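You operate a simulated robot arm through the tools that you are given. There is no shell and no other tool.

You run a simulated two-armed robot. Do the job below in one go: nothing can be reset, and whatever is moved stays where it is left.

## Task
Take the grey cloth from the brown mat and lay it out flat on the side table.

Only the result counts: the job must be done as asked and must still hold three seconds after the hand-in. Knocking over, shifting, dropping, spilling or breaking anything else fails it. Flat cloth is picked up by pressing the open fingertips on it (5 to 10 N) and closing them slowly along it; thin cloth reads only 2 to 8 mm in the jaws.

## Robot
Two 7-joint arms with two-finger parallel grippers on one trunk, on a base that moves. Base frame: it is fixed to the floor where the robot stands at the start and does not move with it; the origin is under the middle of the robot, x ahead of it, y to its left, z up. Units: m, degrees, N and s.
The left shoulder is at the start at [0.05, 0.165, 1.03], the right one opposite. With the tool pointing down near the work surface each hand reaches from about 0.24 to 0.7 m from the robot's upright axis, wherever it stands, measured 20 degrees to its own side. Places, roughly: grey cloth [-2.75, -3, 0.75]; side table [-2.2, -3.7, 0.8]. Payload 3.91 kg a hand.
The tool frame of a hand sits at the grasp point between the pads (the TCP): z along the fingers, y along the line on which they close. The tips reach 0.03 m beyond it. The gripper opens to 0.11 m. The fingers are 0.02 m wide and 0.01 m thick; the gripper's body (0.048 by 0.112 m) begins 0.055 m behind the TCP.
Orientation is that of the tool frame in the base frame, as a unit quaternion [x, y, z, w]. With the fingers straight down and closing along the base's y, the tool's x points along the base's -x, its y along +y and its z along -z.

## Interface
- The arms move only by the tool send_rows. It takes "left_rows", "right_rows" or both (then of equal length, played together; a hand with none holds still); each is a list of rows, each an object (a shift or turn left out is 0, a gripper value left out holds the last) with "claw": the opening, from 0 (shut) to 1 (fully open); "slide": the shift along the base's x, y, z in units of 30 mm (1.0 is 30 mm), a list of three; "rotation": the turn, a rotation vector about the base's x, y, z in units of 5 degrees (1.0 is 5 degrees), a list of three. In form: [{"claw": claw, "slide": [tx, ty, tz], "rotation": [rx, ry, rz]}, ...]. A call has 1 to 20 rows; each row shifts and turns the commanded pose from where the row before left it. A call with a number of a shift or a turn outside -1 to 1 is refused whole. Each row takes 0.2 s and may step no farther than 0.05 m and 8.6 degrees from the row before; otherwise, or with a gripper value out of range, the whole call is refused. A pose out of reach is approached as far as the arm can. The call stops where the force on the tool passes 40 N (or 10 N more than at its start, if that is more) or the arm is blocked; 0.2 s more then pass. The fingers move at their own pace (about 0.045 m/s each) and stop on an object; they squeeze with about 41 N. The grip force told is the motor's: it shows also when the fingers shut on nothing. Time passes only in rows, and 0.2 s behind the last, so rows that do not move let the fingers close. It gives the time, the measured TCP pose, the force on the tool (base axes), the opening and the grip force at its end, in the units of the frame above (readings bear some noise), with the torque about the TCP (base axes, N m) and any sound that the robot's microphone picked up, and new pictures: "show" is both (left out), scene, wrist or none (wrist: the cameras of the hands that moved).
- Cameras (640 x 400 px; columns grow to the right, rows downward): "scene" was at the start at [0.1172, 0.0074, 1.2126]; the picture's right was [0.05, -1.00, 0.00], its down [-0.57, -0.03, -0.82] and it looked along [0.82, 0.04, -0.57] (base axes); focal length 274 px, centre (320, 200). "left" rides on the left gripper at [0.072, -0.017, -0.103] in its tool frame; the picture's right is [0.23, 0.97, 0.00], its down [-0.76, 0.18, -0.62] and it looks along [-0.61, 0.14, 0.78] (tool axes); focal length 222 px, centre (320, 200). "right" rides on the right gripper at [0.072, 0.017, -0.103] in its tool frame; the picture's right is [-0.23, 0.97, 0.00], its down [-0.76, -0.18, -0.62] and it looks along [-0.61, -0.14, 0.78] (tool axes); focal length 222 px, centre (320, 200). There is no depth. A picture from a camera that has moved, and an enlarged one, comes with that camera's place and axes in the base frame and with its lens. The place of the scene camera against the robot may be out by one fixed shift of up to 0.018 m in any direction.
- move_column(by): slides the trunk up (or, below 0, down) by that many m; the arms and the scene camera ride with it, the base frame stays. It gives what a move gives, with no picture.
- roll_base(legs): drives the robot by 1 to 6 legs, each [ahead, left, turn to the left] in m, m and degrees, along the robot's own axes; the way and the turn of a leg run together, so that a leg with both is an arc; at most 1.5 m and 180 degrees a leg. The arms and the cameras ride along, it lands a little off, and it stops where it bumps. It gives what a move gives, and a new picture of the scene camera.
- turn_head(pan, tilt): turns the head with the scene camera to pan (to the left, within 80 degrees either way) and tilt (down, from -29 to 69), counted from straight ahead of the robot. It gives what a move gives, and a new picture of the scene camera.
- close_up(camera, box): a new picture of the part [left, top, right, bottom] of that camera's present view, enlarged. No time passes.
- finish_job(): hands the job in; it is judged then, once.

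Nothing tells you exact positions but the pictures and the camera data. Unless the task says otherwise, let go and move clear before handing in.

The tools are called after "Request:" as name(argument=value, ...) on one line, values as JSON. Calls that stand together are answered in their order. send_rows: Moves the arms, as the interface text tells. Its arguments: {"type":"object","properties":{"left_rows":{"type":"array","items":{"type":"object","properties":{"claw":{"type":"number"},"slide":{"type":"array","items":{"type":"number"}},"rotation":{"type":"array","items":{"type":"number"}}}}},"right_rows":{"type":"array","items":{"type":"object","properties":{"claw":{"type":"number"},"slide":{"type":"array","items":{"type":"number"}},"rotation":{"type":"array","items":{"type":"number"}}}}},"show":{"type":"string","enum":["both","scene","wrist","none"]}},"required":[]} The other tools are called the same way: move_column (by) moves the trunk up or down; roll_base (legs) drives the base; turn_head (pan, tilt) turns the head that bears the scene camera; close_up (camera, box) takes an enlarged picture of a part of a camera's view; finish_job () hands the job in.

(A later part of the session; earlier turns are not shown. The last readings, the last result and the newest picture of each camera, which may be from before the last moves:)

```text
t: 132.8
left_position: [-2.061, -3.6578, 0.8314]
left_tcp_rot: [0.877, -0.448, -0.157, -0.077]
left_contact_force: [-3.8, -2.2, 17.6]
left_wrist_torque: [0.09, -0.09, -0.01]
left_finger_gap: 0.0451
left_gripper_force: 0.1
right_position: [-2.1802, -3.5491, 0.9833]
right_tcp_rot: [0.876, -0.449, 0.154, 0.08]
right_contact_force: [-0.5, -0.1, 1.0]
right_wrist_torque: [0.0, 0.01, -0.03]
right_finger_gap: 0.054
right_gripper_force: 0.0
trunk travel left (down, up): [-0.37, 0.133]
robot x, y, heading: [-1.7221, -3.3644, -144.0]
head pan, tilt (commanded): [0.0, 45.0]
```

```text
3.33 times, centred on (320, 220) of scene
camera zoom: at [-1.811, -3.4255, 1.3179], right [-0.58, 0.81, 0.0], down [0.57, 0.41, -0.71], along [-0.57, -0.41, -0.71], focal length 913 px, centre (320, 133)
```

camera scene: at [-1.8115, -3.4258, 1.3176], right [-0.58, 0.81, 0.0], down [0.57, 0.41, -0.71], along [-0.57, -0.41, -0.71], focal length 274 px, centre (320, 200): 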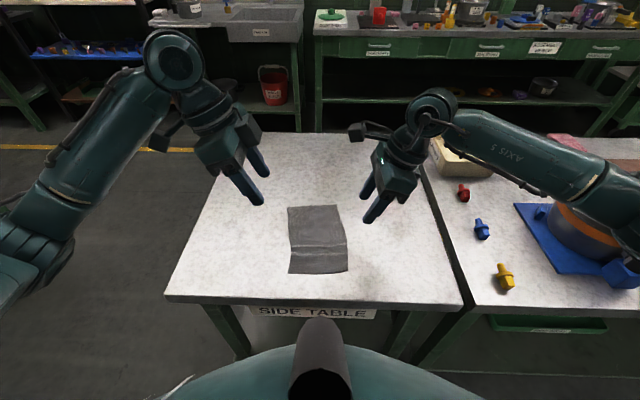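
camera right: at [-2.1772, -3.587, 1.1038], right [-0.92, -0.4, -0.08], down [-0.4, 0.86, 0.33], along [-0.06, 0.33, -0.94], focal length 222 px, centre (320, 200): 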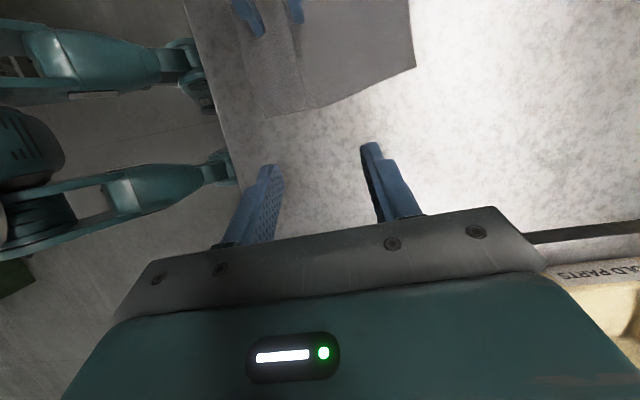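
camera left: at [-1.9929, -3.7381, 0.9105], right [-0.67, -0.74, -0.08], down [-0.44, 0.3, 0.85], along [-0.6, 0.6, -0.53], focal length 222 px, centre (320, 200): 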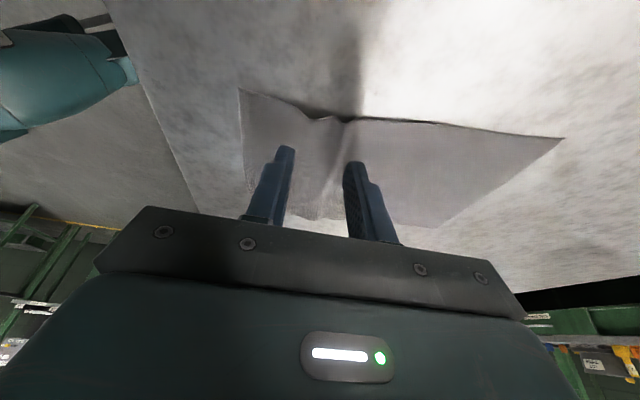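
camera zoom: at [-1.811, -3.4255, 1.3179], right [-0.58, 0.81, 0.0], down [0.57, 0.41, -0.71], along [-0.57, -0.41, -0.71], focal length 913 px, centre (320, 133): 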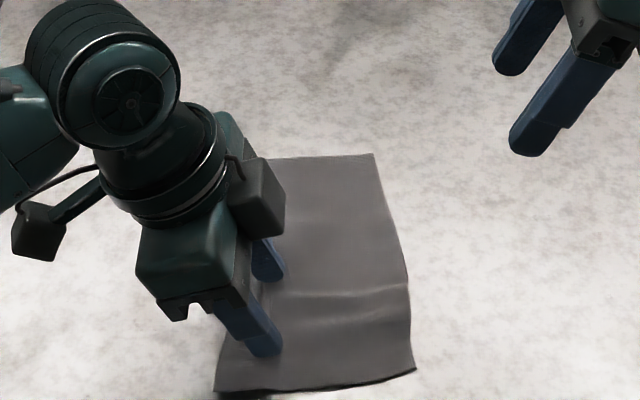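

Request:
send_rows(left_rows=[{"claw": 0.415}, {"slide": [0, 0, 0.12]}, {"slide": [0, 0, 0.3]}, {"slide": [0, 0, 0.6]}, {"slide": [0.39, -0.54, 0.7]}, {"slide": [0.39, -0.54, 0.8]}, {"slide": [0.39, -0.54, 0.8]}, {}], show="both")

Request:
close_up(camera="left", box=[240, 20, 480, 180])

Request:
close_up(camera="scene", box=[240, 160, 400, 280])

Request:
close_up(camera="right", box=[180, 0, 460, 160])

```text
t: 134.6
left_position: [-2.0253, -3.7074, 0.9323]
left_tcp_rot: [0.876, -0.45, -0.154, -0.08]
left_contact_force: [-0.4, -0.2, 0.5]
left_wrist_torque: [-0.01, -0.01, -0.03]
left_finger_gap: 0.0458
left_gripper_force: 0.0
right_position: [-2.1816, -3.5516, 0.9824]
right_tcp_rot: [0.876, -0.45, 0.154, 0.08]
right_contact_force: [0.8, -0.3, 0.0]
right_wrist_torque: [-0.01, -0.03, 0.01]
right_finger_gap: 0.0538
right_gripper_force: 0.0
trunk travel left (down, up): [-0.37, 0.133]
robot x, y, heading: [-1.7199, -3.3644, -144.4]
head pan, tilt (commanded): [0.0, 45.0]
camera scene: at [-1.8116, -3.4261, 1.3176], right [-0.58, 0.81, 0.0], down [0.57, 0.41, -0.71], along [-0.57, -0.41, -0.71], focal length 274 px, centre (320, 200)
camera left: at [-1.9519, -3.7817, 1.0045], right [-0.67, -0.74, -0.08], down [-0.44, 0.3, 0.85], along [-0.6, 0.6, -0.53], focal length 222 px, centre (320, 200)
```

scene: 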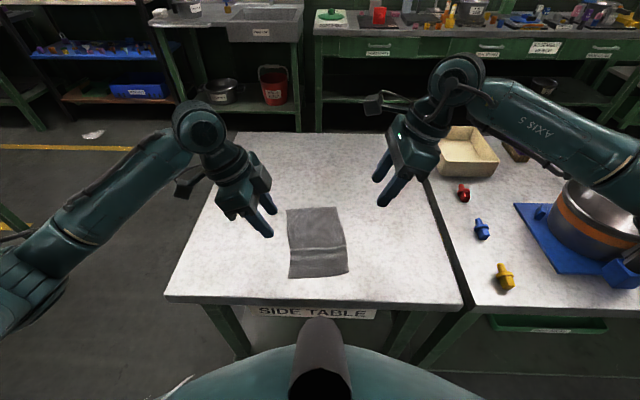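
left: 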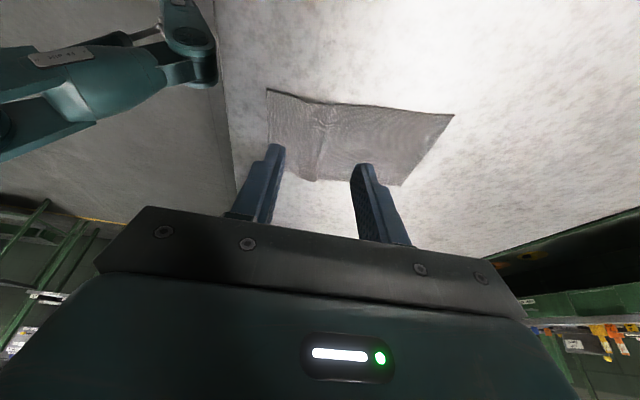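

```text
2.50 times, centred on (360, 100) of left
camera zoom: at [-1.9519, -3.7817, 1.0045], right [-0.67, -0.74, -0.08], down [-0.44, 0.3, 0.85], along [-0.6, 0.6, -0.53], focal length 555 px, centre (220, 450)
```

zoom: 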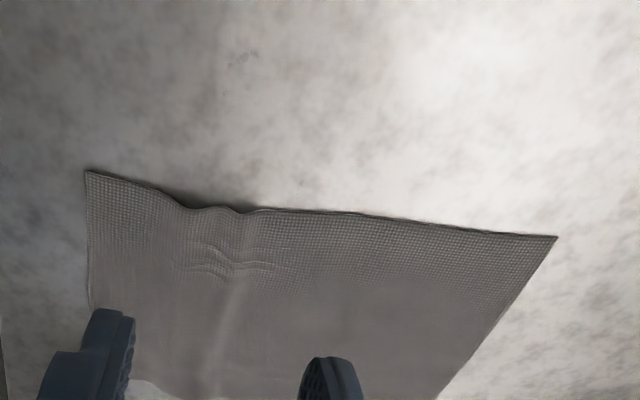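

```text
3.33 times, centred on (320, 220) of scene
camera zoom: at [-1.8116, -3.4261, 1.3176], right [-0.58, 0.81, 0.0], down [0.57, 0.41, -0.71], along [-0.57, -0.41, -0.71], focal length 913 px, centre (320, 133)
```

zoom: 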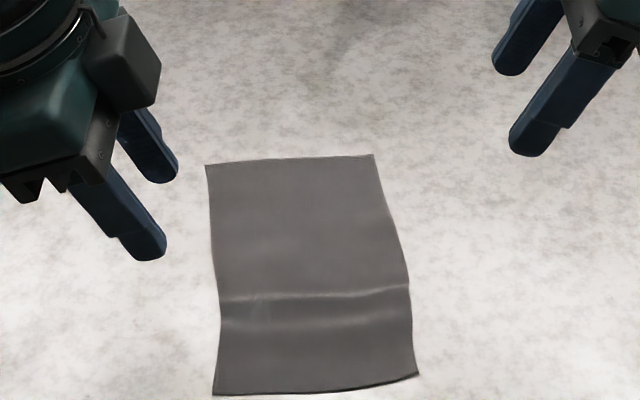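

```text
2.29 times, centred on (320, 80) of right
camera zoom: at [-2.1772, -3.587, 1.1038], right [-0.92, -0.4, -0.08], down [-0.4, 0.86, 0.33], along [-0.06, 0.33, -0.94], focal length 508 px, centre (320, 474)
```

zoom: 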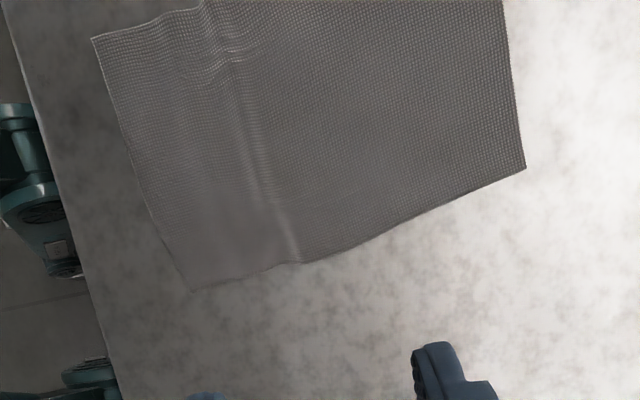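

Only a small ripple remains, about 7 to 10 mm of slack. I will close the fingers, place both hands on the near strip and draw it back about 1 cm along the cloth's own axis to take out that slack evenly.

Request:
send_rows(left_rows=[{"claw": 0, "slide": [0, 0.5, 0.83]}, {"slide": [-0.1, 0.85, 0.83]}, {"slide": [-0.1, 0.82, 0]}, {}, {"slide": [0, 0, -0.9]}, {"slide": [0, 0, -0.9]}, {"slide": [0, 0, -0.9]}, {"slide": [0, 0, -0.9]}, {"slide": [0, 0, -0.9]}, {"slide": [0, 0, -0.25]}, {}], right_rows=[{"claw": 0, "slide": [0.8, -0.25, 0]}, {"slide": [0.8, -0.25, 0]}, {"slide": [0.8, -0.25, 0]}, {"slide": [0.8, -0.25, 0]}, {"slide": [0, 0, -0.9]}, {"slide": [0, 0, -0.9]}, {"slide": [0, 0, -0.9]}, {"slide": [0, 0, -0.9]}, {"slide": [0, 0, -0.9]}, {"slide": [0, 0, -0.25]}, {}], show="wrist")

Request:
close_up(camera="left", box=[180, 60, 500, 240])

Request:
close_up(camera="right", box=[160, 0, 560, 240])

```text
t: 137.0
left_position: [-2.0314, -3.6431, 0.8379]
left_tcp_rot: [0.876, -0.45, -0.155, -0.079]
left_contact_force: [-0.4, 0.4, -0.1]
left_wrist_torque: [-0.03, -0.01, 0.0]
left_finger_gap: 0.0
left_gripper_force: 37.5
right_position: [-2.0851, -3.5783, 0.8385]
right_tcp_rot: [0.876, -0.449, 0.155, 0.079]
right_contact_force: [0.5, 0.9, 0.5]
right_wrist_torque: [-0.02, -0.01, 0.0]
right_finger_gap: 0.0
right_gripper_force: 38.0
trunk travel left (down, up): [-0.37, 0.133]
robot x, y, heading: [-1.7222, -3.3637, -144.5]
head pan, tilt (commanded): [0.0, 45.0]
camera right: at [-2.0803, -3.6148, 0.9611], right [-0.92, -0.4, -0.08], down [-0.4, 0.86, 0.33], along [-0.06, 0.33, -0.94], focal length 222 px, centre (320, 200)
camera left: at [-1.9583, -3.7167, 0.9108], right [-0.67, -0.74, -0.08], down [-0.44, 0.3, 0.85], along [-0.6, 0.6, -0.53], focal length 222 px, centre (320, 200)
```

right: 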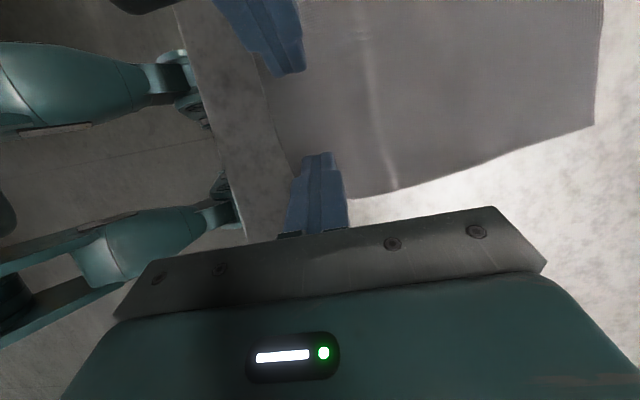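
left: 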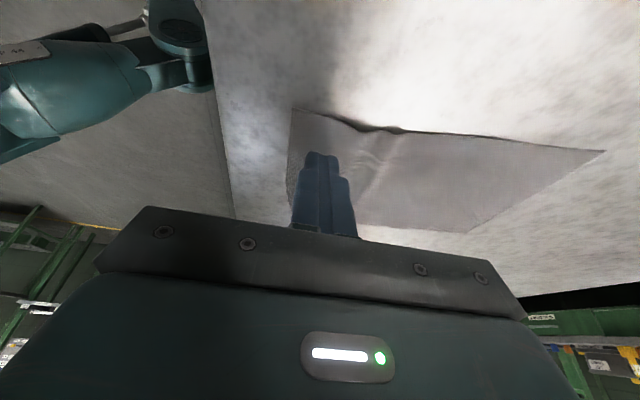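

```text
2.00 times, centred on (340, 150) of left
camera zoom: at [-1.9583, -3.7167, 0.9108], right [-0.67, -0.74, -0.08], down [-0.44, 0.3, 0.85], along [-0.6, 0.6, -0.53], focal length 444 px, centre (280, 300)
```

zoom: 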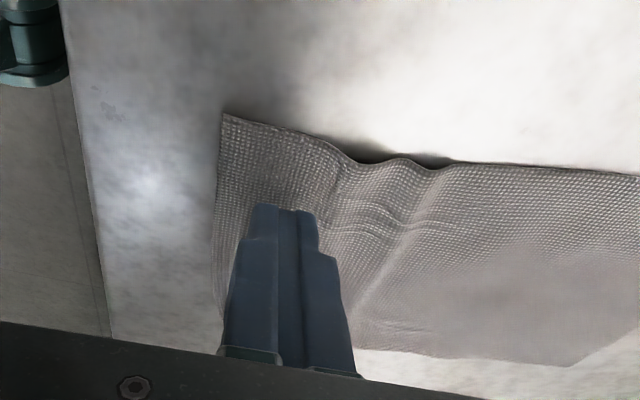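

```text
1.60 times, centred on (360, 120) of right
camera zoom: at [-2.0803, -3.6148, 0.9611], right [-0.92, -0.4, -0.08], down [-0.4, 0.86, 0.33], along [-0.06, 0.33, -0.94], focal length 355 px, centre (256, 328)
```

zoom: 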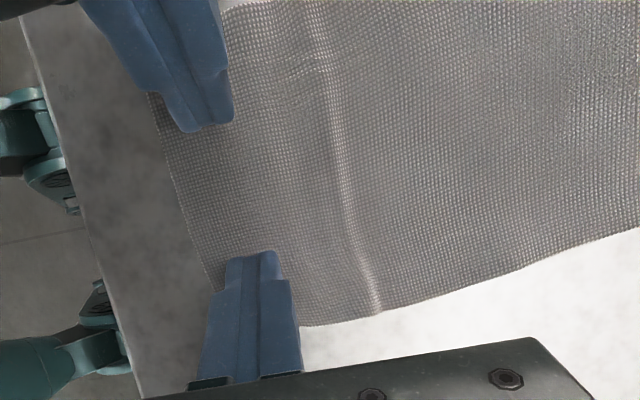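

Request:
send_rows(left_rows=[{"slide": [0, 0, -0.06]}, {"slide": [0, 0, -0.06]}, {"slide": [0, 0, -0.05]}, {"slide": [0, 0, -0.03]}, {}], right_rows=[{"slide": [0, 0, -0.06]}, {"slide": [0, 0, -0.06]}, {"slide": [0, 0, -0.06]}, {"slide": [0, 0, -0.03]}, {}], show="none")

```text
t: 138.2
left_position: [-2.0314, -3.6421, 0.8339]
left_tcp_rot: [0.876, -0.45, -0.155, -0.079]
left_contact_force: [0.2, -0.7, 0.1]
left_wrist_torque: [0.0, -0.02, -0.02]
left_finger_gap: 0.0001
left_gripper_force: 37.8
right_position: [-2.0844, -3.5805, 0.8326]
right_tcp_rot: [0.877, -0.449, 0.154, 0.079]
right_contact_force: [-0.1, -0.2, 0.6]
right_wrist_torque: [0.0, -0.02, 0.0]
right_finger_gap: 0.0
right_gripper_force: 37.5
trunk travel left (down, up): [-0.37, 0.133]
robot x, y, heading: [-1.7203, -3.3673, -144.6]
head pan, tilt (commanded): [0.0, 45.0]
```

Request:
send_rows(left_rows=[{"slide": [0, 0, -0.04]}, {"slide": [0, 0, -0.02]}, {}], right_rows=[{"slide": [0, 0, -0.03]}, {"slide": [0, 0, -0.01]}, {}], show="none")

```text
t: 139.0
left_position: [-2.0326, -3.6413, 0.8326]
left_tcp_rot: [0.876, -0.449, -0.156, -0.078]
left_contact_force: [3.3, 0.8, 12.3]
left_wrist_torque: [0.05, -0.09, 0.03]
left_finger_gap: 0.0
left_gripper_force: 37.6
right_position: [-2.085, -3.5797, 0.8328]
right_tcp_rot: [0.876, -0.449, 0.154, 0.08]
right_contact_force: [-0.6, 0.3, -0.9]
right_wrist_torque: [-0.01, 0.01, -0.01]
right_finger_gap: 0.0
right_gripper_force: 37.3
trunk travel left (down, up): [-0.37, 0.133]
robot x, y, heading: [-1.719, -3.366, -144.4]
head pan, tilt (commanded): [0.0, 45.0]
```

Request:
send_rows(left_rows=[{"slide": [0, 0, 0.015]}, {}, {}], right_rows=[{"slide": [0, 0, -0.03]}, {"slide": [0, 0, -0.02]}, {}], show="none")

```text
t: 139.8
left_position: [-2.0315, -3.6428, 0.8323]
left_tcp_rot: [0.876, -0.45, -0.156, -0.079]
left_contact_force: [-0.8, 0.2, 12.0]
left_wrist_torque: [0.04, 0.05, 0.02]
left_finger_gap: 0.0
left_gripper_force: 37.2
right_position: [-2.0841, -3.5793, 0.8337]
right_tcp_rot: [0.877, -0.449, 0.154, 0.08]
right_contact_force: [1.2, 0.1, 3.7]
right_wrist_torque: [-0.02, -0.03, -0.01]
right_finger_gap: 0.0
right_gripper_force: 37.3
trunk travel left (down, up): [-0.37, 0.133]
robot x, y, heading: [-1.7234, -3.3637, -144.4]
head pan, tilt (commanded): [0.0, 45.0]
```

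Request:
send_rows(left_rows=[{"slide": [0, 0, 0.01]}, {"slide": [0.033, 0.03, 0]}, {"slide": [0.033, 0.03, 0]}, {"slide": [0.033, 0.03, 0]}, {"slide": [0.033, 0.03, 0]}, {"slide": [0.033, 0.03, 0]}, {"slide": [0.033, 0.03, 0]}], right_rows=[{"slide": [0, 0, -0.015]}, {"slide": [0.0455, 0.0406, 0]}, {"slide": [0.0455, 0.0406, 0]}, {"slide": [0.0455, 0.0406, 0]}, {"slide": [0.0455, 0.0406, 0]}, {"slide": [0.0455, 0.0406, 0]}, {"slide": [0.0455, 0.0406, 0]}], show="none")

Request:
close_up(camera="left", box=[180, 60, 500, 240])

Request:
close_up(camera="right", box=[160, 0, 560, 240])

```text
t: 141.4
left_position: [-2.026, -3.6373, 0.832]
left_tcp_rot: [0.876, -0.449, -0.156, -0.078]
left_contact_force: [-3.4, -3.6, 17.0]
left_wrist_torque: [-0.06, 0.11, -0.02]
left_finger_gap: 0.0
left_gripper_force: 37.9
right_position: [-2.0767, -3.5727, 0.8325]
right_tcp_rot: [0.876, -0.449, 0.154, 0.081]
right_contact_force: [-2.8, -2.5, 12.3]
right_wrist_torque: [-0.05, 0.07, 0.0]
right_finger_gap: 0.0
right_gripper_force: 37.9
trunk travel left (down, up): [-0.37, 0.133]
robot x, y, heading: [-1.7216, -3.3692, -144.3]
head pan, tilt (commanded): [0.0, 45.0]
```

```text
2.00 times, centred on (340, 150) of left
camera zoom: at [-1.9521, -3.711, 0.9048], right [-0.67, -0.74, -0.08], down [-0.44, 0.3, 0.85], along [-0.61, 0.6, -0.53], focal length 444 px, centre (280, 300)
```

zoom: 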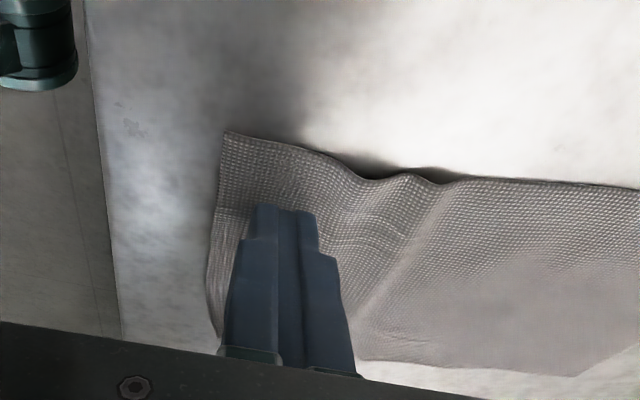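

```text
1.60 times, centred on (360, 120) of right
camera zoom: at [-2.0713, -3.6089, 0.9543], right [-0.92, -0.4, -0.08], down [-0.4, 0.86, 0.32], along [-0.06, 0.33, -0.94], focal length 355 px, centre (256, 328)
```

zoom: 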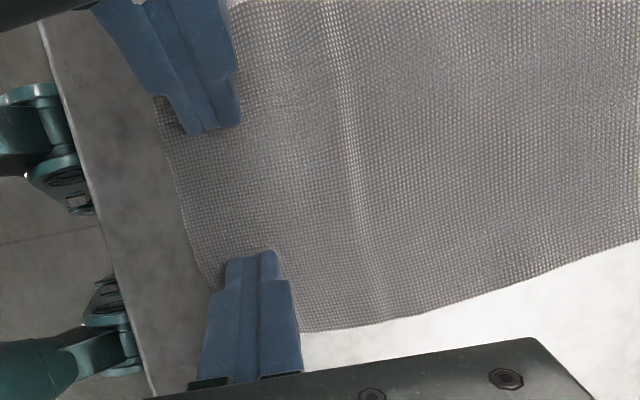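

Request:
send_rows(left_rows=[{"slide": [0.048, 0.014, 0]}, {"slide": [0.048, 0.014, 0]}, {"slide": [0.048, 0.014, 0]}, {"slide": [0.048, 0.014, 0]}, {}], right_rows=[{"slide": [0.03, 0.03, 0]}, {"slide": [0.03, 0.03, 0]}, {}, {}, {}], show="none")

Request:
close_up(camera="left", box=[180, 60, 500, 240])

Request:
close_up(camera="right", box=[160, 0, 560, 240])

```text
t: 142.6
left_position: [-2.0205, -3.6342, 0.8328]
left_tcp_rot: [0.876, -0.45, -0.156, -0.08]
left_contact_force: [-4.4, 1.7, 16.9]
left_wrist_torque: [0.09, 0.12, 0.0]
left_finger_gap: 0.0001
left_gripper_force: 37.9
right_position: [-2.0736, -3.572, 0.8322]
right_tcp_rot: [0.876, -0.449, 0.154, 0.081]
right_contact_force: [-2.3, -2.3, 13.9]
right_wrist_torque: [-0.09, 0.02, 0.02]
right_finger_gap: 0.0
right_gripper_force: 37.9
trunk travel left (down, up): [-0.37, 0.133]
robot x, y, heading: [-1.7221, -3.3615, -144.2]
head pan, tilt (commanded): [0.0, 45.0]
```

```text
2.00 times, centred on (340, 150) of left
camera zoom: at [-1.9462, -3.709, 0.9047], right [-0.67, -0.74, -0.08], down [-0.44, 0.3, 0.85], along [-0.6, 0.6, -0.53], focal length 444 px, centre (280, 300)
```

zoom: 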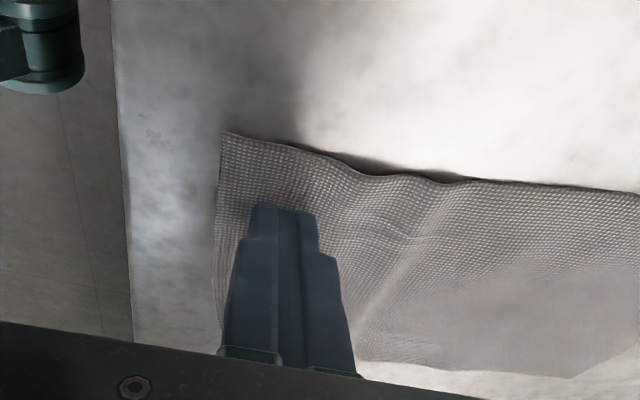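

```text
1.60 times, centred on (360, 120) of right
camera zoom: at [-2.0699, -3.6071, 0.9543], right [-0.92, -0.4, -0.08], down [-0.4, 0.86, 0.32], along [-0.06, 0.33, -0.94], focal length 355 px, centre (256, 328)
```

zoom: 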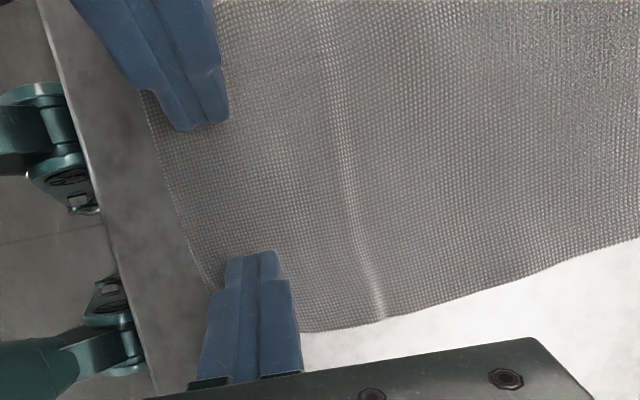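

The sheet is smoother still. I will lift both hands straight up, move them outward and inspect the result.

Request:
send_rows(left_rows=[{"slide": [0, 0, 0.1]}, {"slide": [0, 0, 0.3]}, {"slide": [0, 0, 0.6]}, {"slide": [0.39, -0.54, 0.7]}, {"slide": [0.39, -0.54, 0.7]}, {"slide": [0.39, -0.54, 0.5]}, {}], right_rows=[{"slide": [0, 0, 0.1]}, {"slide": [0, 0, 0.3]}, {"slide": [0, 0, 0.6]}, {"slide": [-0.39, 0.54, 0.7]}, {"slide": [-0.39, 0.54, 0.7]}, {"slide": [-0.39, 0.54, 0.7]}, {}], show="both")

Request:
close_up(camera="left", box=[240, 20, 480, 180])

Request:
close_up(camera="scene", box=[240, 160, 400, 280])

Request:
close_up(camera="right", box=[180, 0, 460, 160])

```text
t: 144.2
left_position: [-1.9856, -3.6853, 0.9189]
left_tcp_rot: [0.876, -0.45, -0.155, -0.079]
left_contact_force: [-0.5, -0.2, -0.3]
left_wrist_torque: [-0.02, -0.02, 0.0]
left_finger_gap: 0.0
left_gripper_force: 37.6
right_position: [-2.1084, -3.523, 0.9231]
right_tcp_rot: [0.877, -0.448, 0.155, 0.079]
right_contact_force: [0.9, 0.0, 1.6]
right_wrist_torque: [0.02, 0.0, -0.01]
right_finger_gap: 0.0
right_gripper_force: 37.7
trunk travel left (down, up): [-0.37, 0.133]
robot x, y, heading: [-1.7246, -3.3638, -144.3]
head pan, tilt (commanded): [0.0, 45.0]
camera scene: at [-1.8116, -3.4261, 1.3176], right [-0.58, 0.81, 0.0], down [0.57, 0.41, -0.71], along [-0.57, -0.41, -0.71], focal length 274 px, centre (320, 200)
camera right: at [-2.1051, -3.5578, 1.0453], right [-0.92, -0.4, -0.08], down [-0.4, 0.86, 0.33], along [-0.06, 0.33, -0.94], focal length 222 px, centre (320, 200)
camera left: at [-1.911, -3.7591, 0.9908], right [-0.67, -0.74, -0.08], down [-0.44, 0.3, 0.85], along [-0.6, 0.6, -0.53], focal length 222 px, centre (320, 200)
```

scene: 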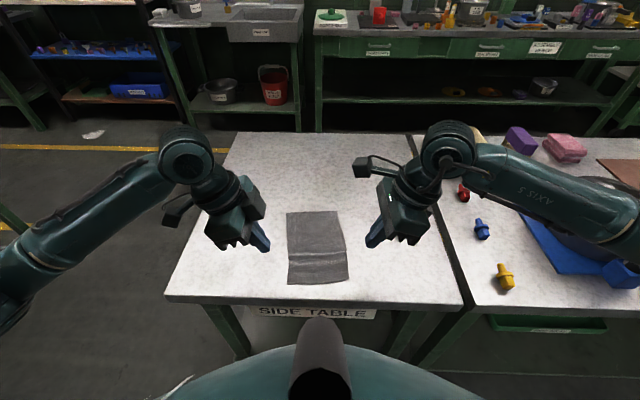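
right: 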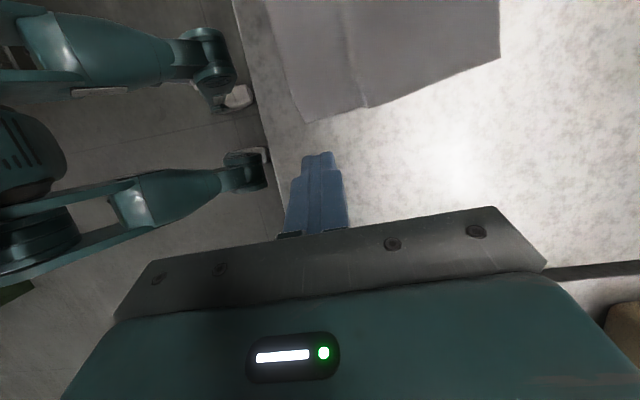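
left: 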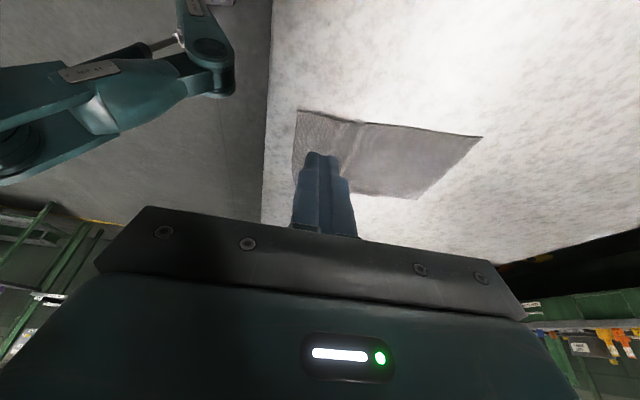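

```text
2.50 times, centred on (360, 100) of left
camera zoom: at [-1.911, -3.7591, 0.9908], right [-0.67, -0.74, -0.08], down [-0.44, 0.3, 0.85], along [-0.6, 0.6, -0.53], focal length 555 px, centre (220, 450)
```

zoom: 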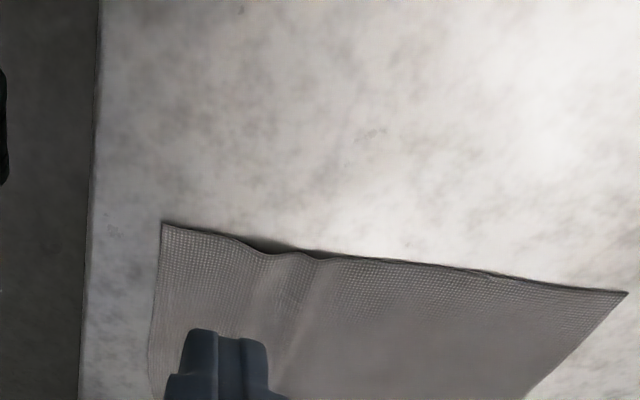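

```text
3.33 times, centred on (320, 220) of scene
camera zoom: at [-1.8116, -3.4261, 1.3176], right [-0.58, 0.81, 0.0], down [0.57, 0.41, -0.71], along [-0.57, -0.41, -0.71], focal length 913 px, centre (320, 133)
```

zoom: 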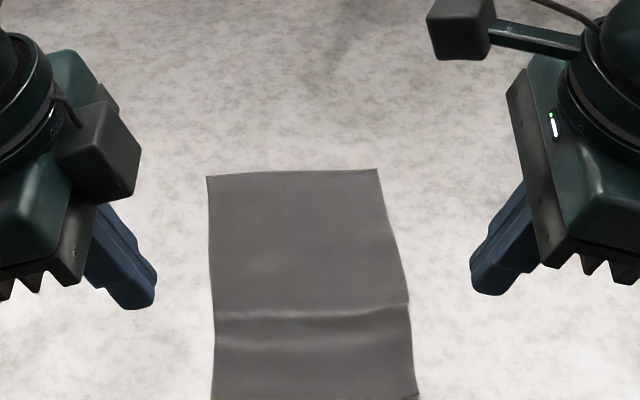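

```text
2.29 times, centred on (320, 80) of right
camera zoom: at [-2.1051, -3.5578, 1.0453], right [-0.92, -0.4, -0.08], down [-0.4, 0.86, 0.33], along [-0.06, 0.33, -0.94], focal length 508 px, centre (320, 474)
```

zoom: 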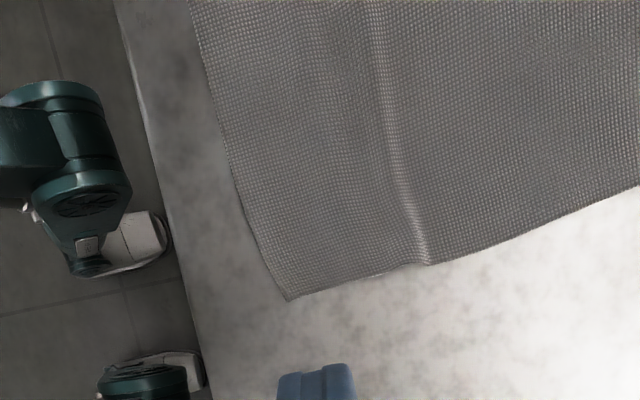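

The cloth has only a ripple of a few millimetres, but its near edge is now about 3 cm from the table's edge. I will push the far edge forward by about 1.5 cm with both fingertips, which pulls out the ripple and moves the cloth inward.

Request:
send_rows(left_rows=[{"slide": [0, 0, 1]}, {"slide": [-0.814, -0.263, 0]}, {"slide": [-0.814, -0.263, 0]}, {"slide": [-0.814, -0.263, 0]}, {"slide": [-0.814, -0.263, 0]}, {"slide": [-0.814, -0.263, 0]}, {"slide": [-0.814, -0.263, 0]}, {"slide": [0, 0, -0.9]}, {"slide": [0, 0, -0.9]}, {"slide": [0, 0, -0.9]}, {"slide": [0, 0, -0.9]}, {}], right_rows=[{"slide": [0, 0, 0.9]}, {"slide": [-0.419, -0.808, 0]}, {"slide": [-0.419, -0.808, 0]}, {"slide": [-0.419, -0.808, 0]}, {"slide": [-0.419, -0.808, 0]}, {"slide": [-0.419, -0.808, 0]}, {"slide": [-0.419, -0.808, 0]}, {"slide": [0, 0, -0.9]}, {"slide": [0, 0, -0.9]}, {"slide": [0, 0, -0.9]}, {"slide": [0, 0, -0.9]}, {}], show="both")

Request:
close_up(camera="right", box=[160, 0, 560, 240])

Request:
close_up(camera="left", box=[180, 60, 500, 240])

```text
t: 146.8
left_position: [-2.1303, -3.7324, 0.8393]
left_tcp_rot: [0.876, -0.45, -0.155, -0.079]
left_contact_force: [-0.7, 0.2, 0.3]
left_wrist_torque: [0.01, -0.02, 0.01]
left_finger_gap: 0.0
left_gripper_force: 37.8
right_position: [-2.1857, -3.6682, 0.845]
right_tcp_rot: [0.877, -0.449, 0.155, 0.079]
right_contact_force: [0.4, 0.8, 0.0]
right_wrist_torque: [0.0, -0.02, -0.01]
right_finger_gap: 0.0002
right_gripper_force: 37.9
trunk travel left (down, up): [-0.37, 0.133]
robot x, y, heading: [-1.7228, -3.3659, -144.4]
head pan, tilt (commanded): [0.0, 45.0]
camera scene: at [-1.8115, -3.4261, 1.3177], right [-0.58, 0.81, 0.0], down [0.57, 0.41, -0.71], along [-0.57, -0.41, -0.71], focal length 274 px, centre (320, 200)
camera right: at [-2.1814, -3.705, 0.9653], right [-0.92, -0.4, -0.08], down [-0.4, 0.86, 0.33], along [-0.06, 0.33, -0.94], focal length 222 px, centre (320, 200)
camera left: at [-2.0578, -3.8063, 0.9121], right [-0.67, -0.74, -0.08], down [-0.44, 0.3, 0.85], along [-0.6, 0.6, -0.53], focal length 222 px, centre (320, 200)
```

scene: 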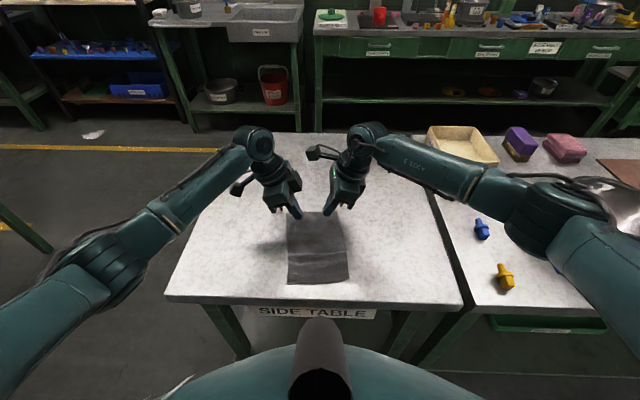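
right: 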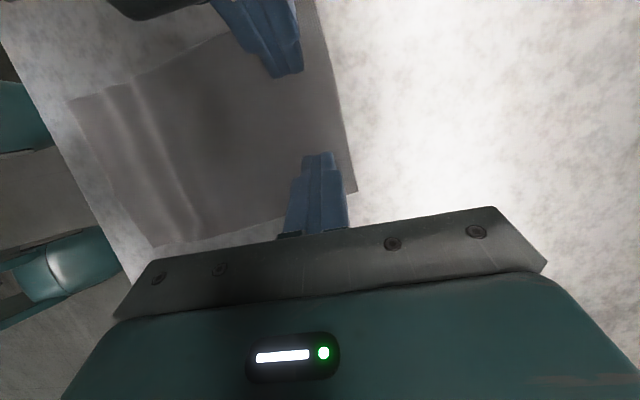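
left: 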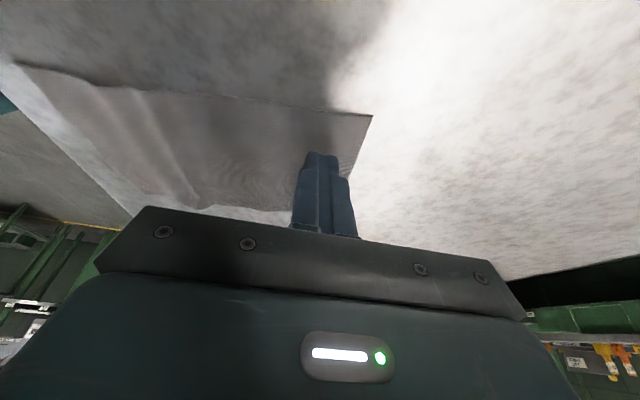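

```text
1.60 times, centred on (360, 120) of right
camera zoom: at [-2.1814, -3.705, 0.9653], right [-0.92, -0.4, -0.08], down [-0.4, 0.86, 0.33], along [-0.06, 0.33, -0.94], focal length 355 px, centre (256, 328)
```

zoom: 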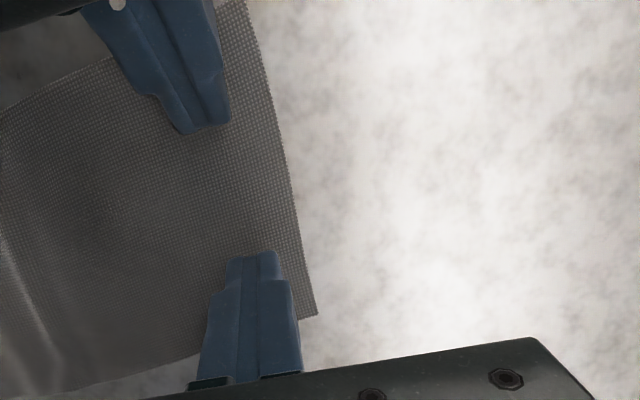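

```text
2.00 times, centred on (340, 150) of left
camera zoom: at [-2.0578, -3.8063, 0.9121], right [-0.67, -0.74, -0.08], down [-0.44, 0.3, 0.85], along [-0.6, 0.6, -0.53], focal length 444 px, centre (280, 300)
```

zoom: 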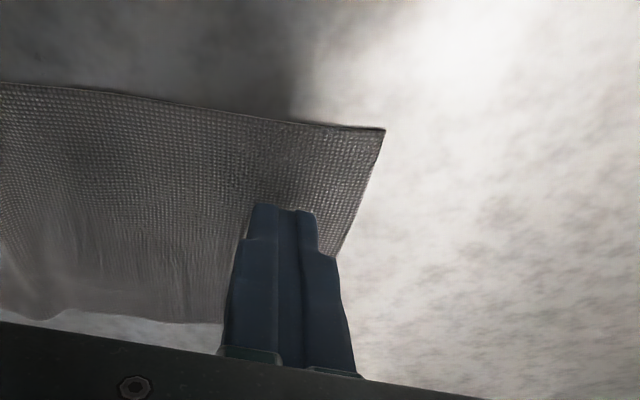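

Request:
send_rows(left_rows=[{"slide": [0, 0, -0.06]}, {"slide": [0, 0, -0.06]}, {"slide": [0, 0, -0.06]}, {"slide": [0, 0, -0.03]}, {}], right_rows=[{"slide": [0, 0, -0.12]}, {"slide": [0, 0, -0.12]}, {"slide": [0, 0, -0.1]}, {"slide": [0, 0, -0.04]}, {}], show="none")

```text
t: 148.0
left_position: [-2.1317, -3.7318, 0.8347]
left_tcp_rot: [0.877, -0.449, -0.154, -0.078]
left_contact_force: [-0.4, 0.0, 1.1]
left_wrist_torque: [0.0, 0.0, -0.01]
left_finger_gap: 0.0001
left_gripper_force: 37.8
right_position: [-2.1864, -3.669, 0.8326]
right_tcp_rot: [0.877, -0.449, 0.154, 0.08]
right_contact_force: [0.1, -1.6, 3.7]
right_wrist_torque: [-0.04, 0.01, -0.01]
right_finger_gap: 0.0001
right_gripper_force: 37.5
trunk travel left (down, up): [-0.37, 0.133]
robot x, y, heading: [-1.7216, -3.3659, -144.5]
head pan, tilt (commanded): [0.0, 45.0]
```

Request:
send_rows(left_rows=[{"slide": [0, 0, -0.04]}, {"slide": [0, 0, -0.03]}, {}], right_rows=[{"slide": [0, 0, -0.015]}, {}, {}], show="none")

```text
t: 148.8
left_position: [-2.1312, -3.7319, 0.832]
left_tcp_rot: [0.877, -0.449, -0.155, -0.078]
left_contact_force: [-0.9, -0.1, 2.0]
left_wrist_torque: [-0.05, -0.02, 0.01]
left_finger_gap: 0.0002
left_gripper_force: 38.0
right_position: [-2.1847, -3.6679, 0.833]
right_tcp_rot: [0.877, -0.449, 0.154, 0.08]
right_contact_force: [0.2, -1.0, 7.1]
right_wrist_torque: [-0.06, -0.02, 0.01]
right_finger_gap: 0.0002
right_gripper_force: 37.8
trunk travel left (down, up): [-0.37, 0.133]
robot x, y, heading: [-1.7264, -3.3646, -144.1]
head pan, tilt (commanded): [0.0, 45.0]
```

Request:
send_rows(left_rows=[{"slide": [0, 0, -0.025]}, {"slide": [-0.05, -0.044, 0]}, {"slide": [-0.05, -0.044, 0]}, {"slide": [-0.05, -0.044, 0]}, {"slide": [-0.05, -0.044, 0]}, {"slide": [-0.05, -0.044, 0]}, {"slide": [-0.05, -0.044, 0]}], right_rows=[{}, {"slide": [-0.055, -0.048, 0]}, {"slide": [-0.055, -0.048, 0]}, {"slide": [-0.055, -0.048, 0]}, {"slide": [-0.055, -0.048, 0]}, {"slide": [-0.055, -0.048, 0]}, {"slide": [-0.055, -0.048, 0]}], show="both")

Request:
close_up(camera="scene", box=[240, 190, 400, 310])

Request:
close_up(camera="left", box=[0, 40, 400, 240])

Request:
close_up(camera="right", box=[60, 0, 460, 250])

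```text
t: 150.4
left_position: [-2.1399, -3.7389, 0.832]
left_tcp_rot: [0.876, -0.45, -0.155, -0.079]
left_contact_force: [1.2, 0.0, 7.6]
left_wrist_torque: [0.03, -0.03, 0.0]
left_finger_gap: 0.0
left_gripper_force: 37.6
right_position: [-2.1936, -3.6768, 0.8323]
right_tcp_rot: [0.877, -0.448, 0.155, 0.079]
right_contact_force: [2.5, 1.8, 8.8]
right_wrist_torque: [0.02, -0.08, -0.03]
right_finger_gap: 0.0
right_gripper_force: 38.0
trunk travel left (down, up): [-0.37, 0.133]
robot x, y, heading: [-1.721, -3.3651, -144.3]
head pan, tilt (commanded): [0.0, 45.0]
camera scene: at [-1.81, -3.425, 1.3179], right [-0.58, 0.81, 0.0], down [0.57, 0.41, -0.71], along [-0.58, -0.41, -0.71], focal length 274 px, centre (320, 200)
camera right: at [-2.1898, -3.7119, 0.9544], right [-0.92, -0.4, -0.08], down [-0.4, 0.86, 0.33], along [-0.06, 0.33, -0.94], focal length 222 px, centre (320, 200)
camera left: at [-2.0657, -3.8127, 0.905], right [-0.67, -0.74, -0.08], down [-0.44, 0.31, 0.85], along [-0.6, 0.6, -0.53], focal length 222 px, centre (320, 200)
```

scene: 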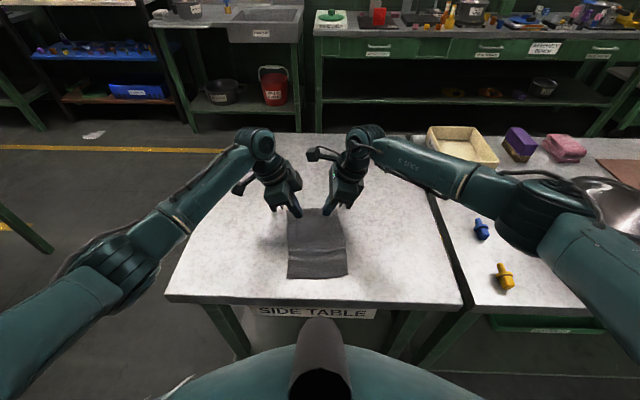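
right: 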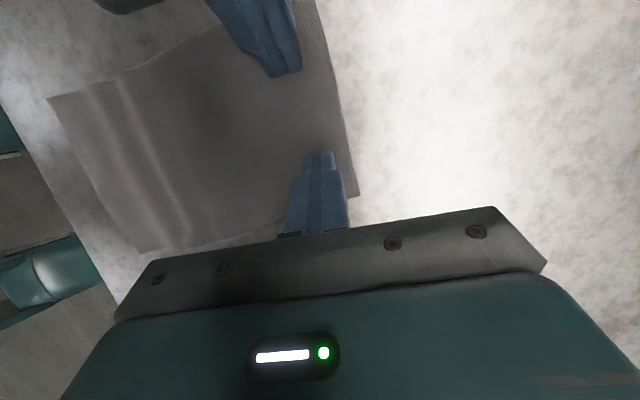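
left: 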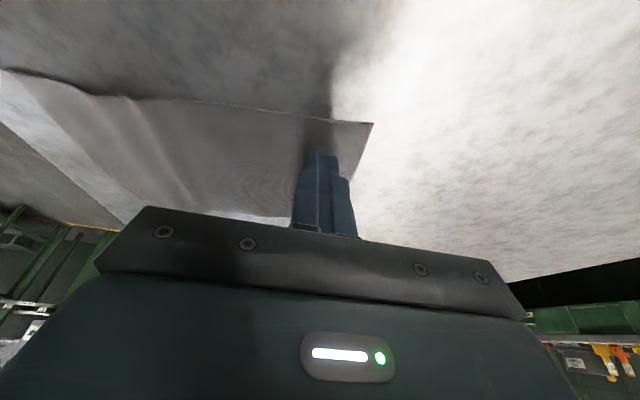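

```text
3.33 times, centred on (320, 250) of scene
camera zoom: at [-1.81, -3.425, 1.3179], right [-0.58, 0.81, 0.0], down [0.57, 0.41, -0.71], along [-0.58, -0.41, -0.71], focal length 913 px, centre (320, 33)
```

zoom: 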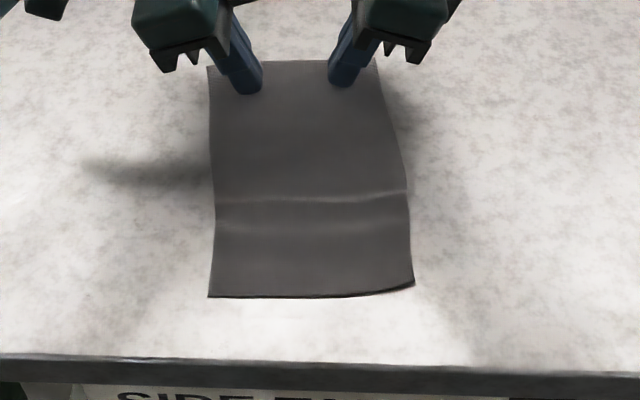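

```text
1.60 times, centred on (200, 140) of left
camera zoom: at [-2.0657, -3.8127, 0.905], right [-0.67, -0.74, -0.08], down [-0.44, 0.31, 0.85], along [-0.6, 0.6, -0.53], focal length 355 px, centre (512, 296)
```

zoom: 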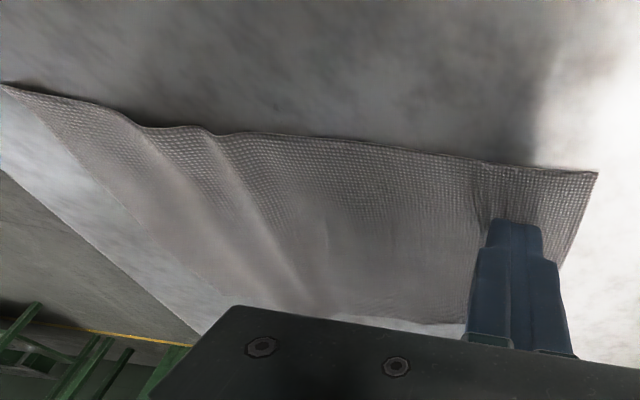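

```text
1.60 times, centred on (260, 125) of right
camera zoom: at [-2.1898, -3.7119, 0.9544], right [-0.92, -0.4, -0.08], down [-0.4, 0.86, 0.33], along [-0.06, 0.33, -0.94], focal length 355 px, centre (416, 320)
```

zoom: 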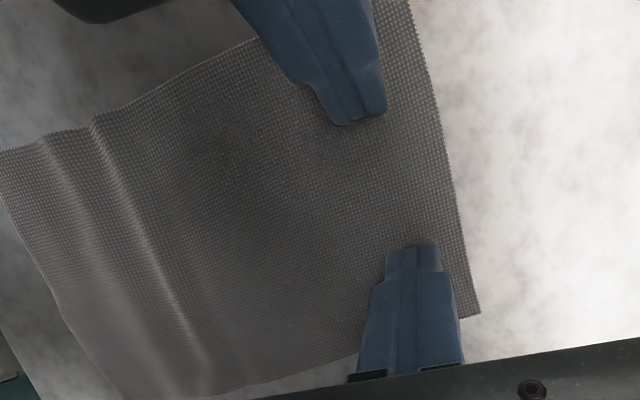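

Pushing moved the whole cloth forward, leaving about 3.7 cm clearance to the table edge. The ripple is only about 4 mm high, but I will do one more two-handed stretch across it, with fingers aligned to the cloth's axis, and then lift straight up.

Request:
send_rows(left_rows=[{"slide": [0, 0, 0.1]}, {"slide": [0, 0, 0.3]}, {"slide": [0, 0, 0.6]}, {"slide": [0, 0, 0.8]}, {"claw": 0.41, "slide": [0.722, 0.618, 0]}, {"slide": [0.722, 0.618, 0], "rotation": [0, 0, 1]}, {"slide": [0.722, 0.618, 0]}, {"slide": [0.722, 0.618, 0]}, {"slide": [0, 0, -0.8]}, {"slide": [0, 0, -0.75]}, {}], right_rows=[{"slide": [0, 0, 0.1]}, {"slide": [0, 0, 0.3]}, {"slide": [0, 0, 0.6]}, {"slide": [0, 0, 0.8]}, {"claw": 0.41, "slide": [0.7375, 0.624, 0]}, {"slide": [0.7375, 0.624, 0], "rotation": [0, 0, 1]}, {"slide": [0.7375, 0.624, 0]}, {"slide": [0.7375, 0.624, 0]}, {"slide": [0, 0, -0.8]}, {"slide": [0, 0, -0.75]}, {}], show="none")

Request:
close_up(camera="right", box=[160, 0, 560, 240])

Request:
close_up(camera="left", box=[180, 60, 500, 240])

```text
t: 152.8
left_position: [-2.0533, -3.6652, 0.8379]
left_tcp_rot: [0.895, -0.411, -0.157, -0.073]
left_contact_force: [-0.5, 0.4, 0.6]
left_wrist_torque: [0.0, -0.01, -0.02]
left_finger_gap: 0.045
left_gripper_force: 0.1
right_position: [-2.1069, -3.6011, 0.8383]
right_tcp_rot: [0.895, -0.409, 0.159, 0.072]
right_contact_force: [-0.1, -0.2, 0.4]
right_wrist_torque: [-0.02, 0.01, 0.03]
right_finger_gap: 0.045
right_gripper_force: 0.1
trunk travel left (down, up): [-0.37, 0.133]
robot x, y, heading: [-1.7218, -3.3652, -144.5]
head pan, tilt (commanded): [0.0, 45.0]
```

```text
1.60 times, centred on (360, 120) of right
camera zoom: at [-2.0994, -3.6365, 0.9615], right [-0.88, -0.47, -0.08], down [-0.47, 0.82, 0.33], along [-0.09, 0.32, -0.94], focal length 355 px, centre (256, 328)
```

zoom: 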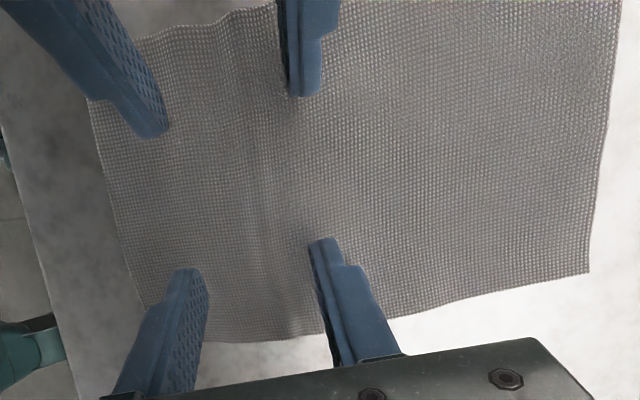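

```text
2.00 times, centred on (340, 150) of left
camera zoom: at [-1.9735, -3.7337, 0.9102], right [-0.6, -0.8, -0.08], down [-0.46, 0.27, 0.85], along [-0.65, 0.54, -0.53], focal length 444 px, centre (280, 300)
```

zoom: 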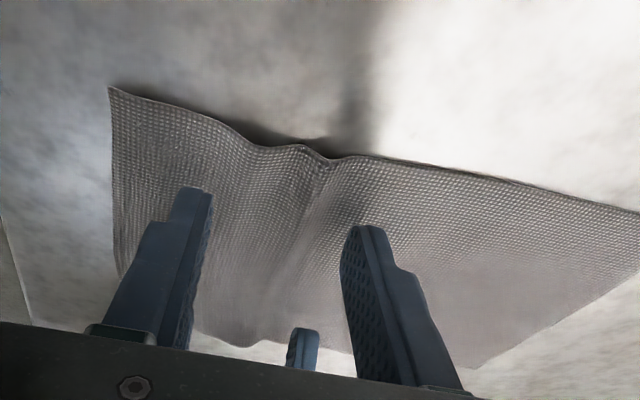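

Request:
send_rows(left_rows=[{"slide": [0, 0, -0.07]}, {"slide": [0, 0, -0.07]}, {"slide": [0, 0, -0.05]}, {"slide": [0, 0, -0.03]}, {}], right_rows=[{"slide": [0, 0, -0.07]}, {"slide": [0, 0, -0.07]}, {"slide": [0, 0, -0.05]}, {"slide": [0, 0, -0.03]}, {}], show="none")

```text
t: 154.0
left_position: [-2.0537, -3.6651, 0.8317]
left_tcp_rot: [0.895, -0.411, -0.158, -0.071]
left_contact_force: [0.0, -1.1, 4.8]
left_wrist_torque: [0.0, -0.04, -0.02]
left_finger_gap: 0.0452
left_gripper_force: 0.1
right_position: [-2.1057, -3.6023, 0.8328]
right_tcp_rot: [0.895, -0.41, 0.157, 0.072]
right_contact_force: [-0.4, 0.6, 5.1]
right_wrist_torque: [0.09, -0.02, 0.05]
right_finger_gap: 0.045
right_gripper_force: 0.1
trunk travel left (down, up): [-0.37, 0.133]
robot x, y, heading: [-1.7212, -3.3661, -144.5]
head pan, tilt (commanded): [0.0, 45.0]
```

Both hands press evenly at about 5 N. Now the symmetric stretch.

Request:
send_rows(left_rows=[{"slide": [0, 0, -0.01]}, {"claw": 0.44, "slide": [0.042, 0.036, 0]}, {"claw": 0.47, "slide": [0.042, 0.036, 0]}, {"claw": 0.5, "slide": [0.042, 0.036, 0]}, {"claw": 0.53, "slide": [0.042, 0.036, 0]}, {}], right_rows=[{"slide": [0, 0, -0.01]}, {"claw": 0.44, "slide": [0.042, 0.036, 0]}, {"claw": 0.47, "slide": [0.042, 0.036, 0]}, {"claw": 0.5, "slide": [0.042, 0.036, 0]}, {"claw": 0.53, "slide": [0.042, 0.036, 0]}, {}], show="none")

Request:
close_up(camera="right", box=[160, 0, 560, 240])

Request:
close_up(camera="left", box=[180, 60, 500, 240])

```text
t: 155.4
left_position: [-2.0489, -3.66, 0.8328]
left_tcp_rot: [0.895, -0.41, -0.16, -0.072]
left_contact_force: [-1.5, -1.1, 8.1]
left_wrist_torque: [0.05, 0.03, 0.0]
left_finger_gap: 0.0564
left_gripper_force: 0.0
right_position: [-2.1005, -3.5976, 0.8324]
right_tcp_rot: [0.895, -0.41, 0.158, 0.073]
right_contact_force: [-1.2, -1.8, 7.9]
right_wrist_torque: [0.03, -0.06, -0.01]
right_finger_gap: 0.0565
right_gripper_force: 0.0
trunk travel left (down, up): [-0.37, 0.133]
robot x, y, heading: [-1.7209, -3.3616, -144.1]
head pan, tilt (commanded): [0.0, 45.0]
```

```text
1.60 times, centred on (360, 120) of right
camera zoom: at [-2.0937, -3.6326, 0.9545], right [-0.88, -0.47, -0.08], down [-0.47, 0.82, 0.32], along [-0.09, 0.32, -0.94], focal length 355 px, centre (256, 328)
```

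zoom: 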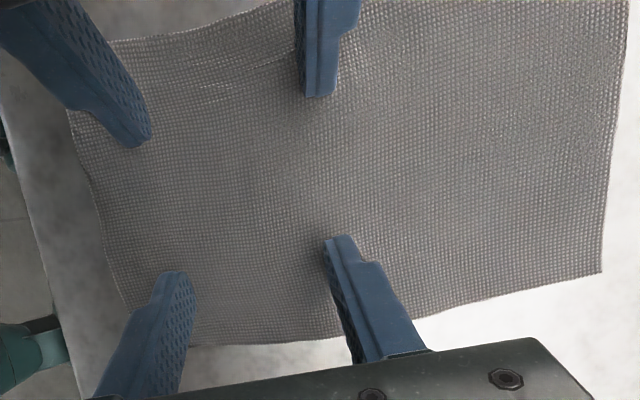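

```text
2.00 times, centred on (340, 150) of left
camera zoom: at [-1.9681, -3.7282, 0.9049], right [-0.6, -0.8, -0.08], down [-0.46, 0.27, 0.85], along [-0.65, 0.54, -0.53], focal length 444 px, centre (280, 300)
```

zoom: 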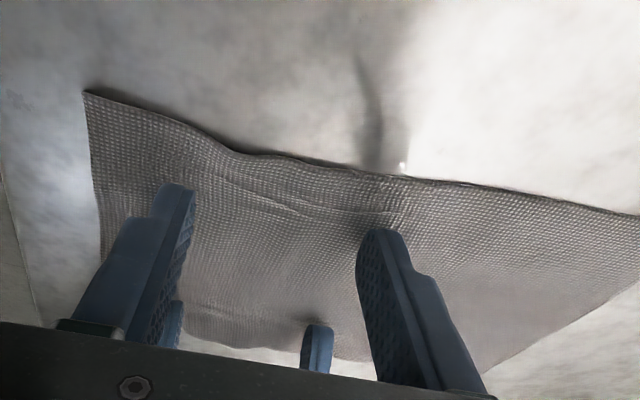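

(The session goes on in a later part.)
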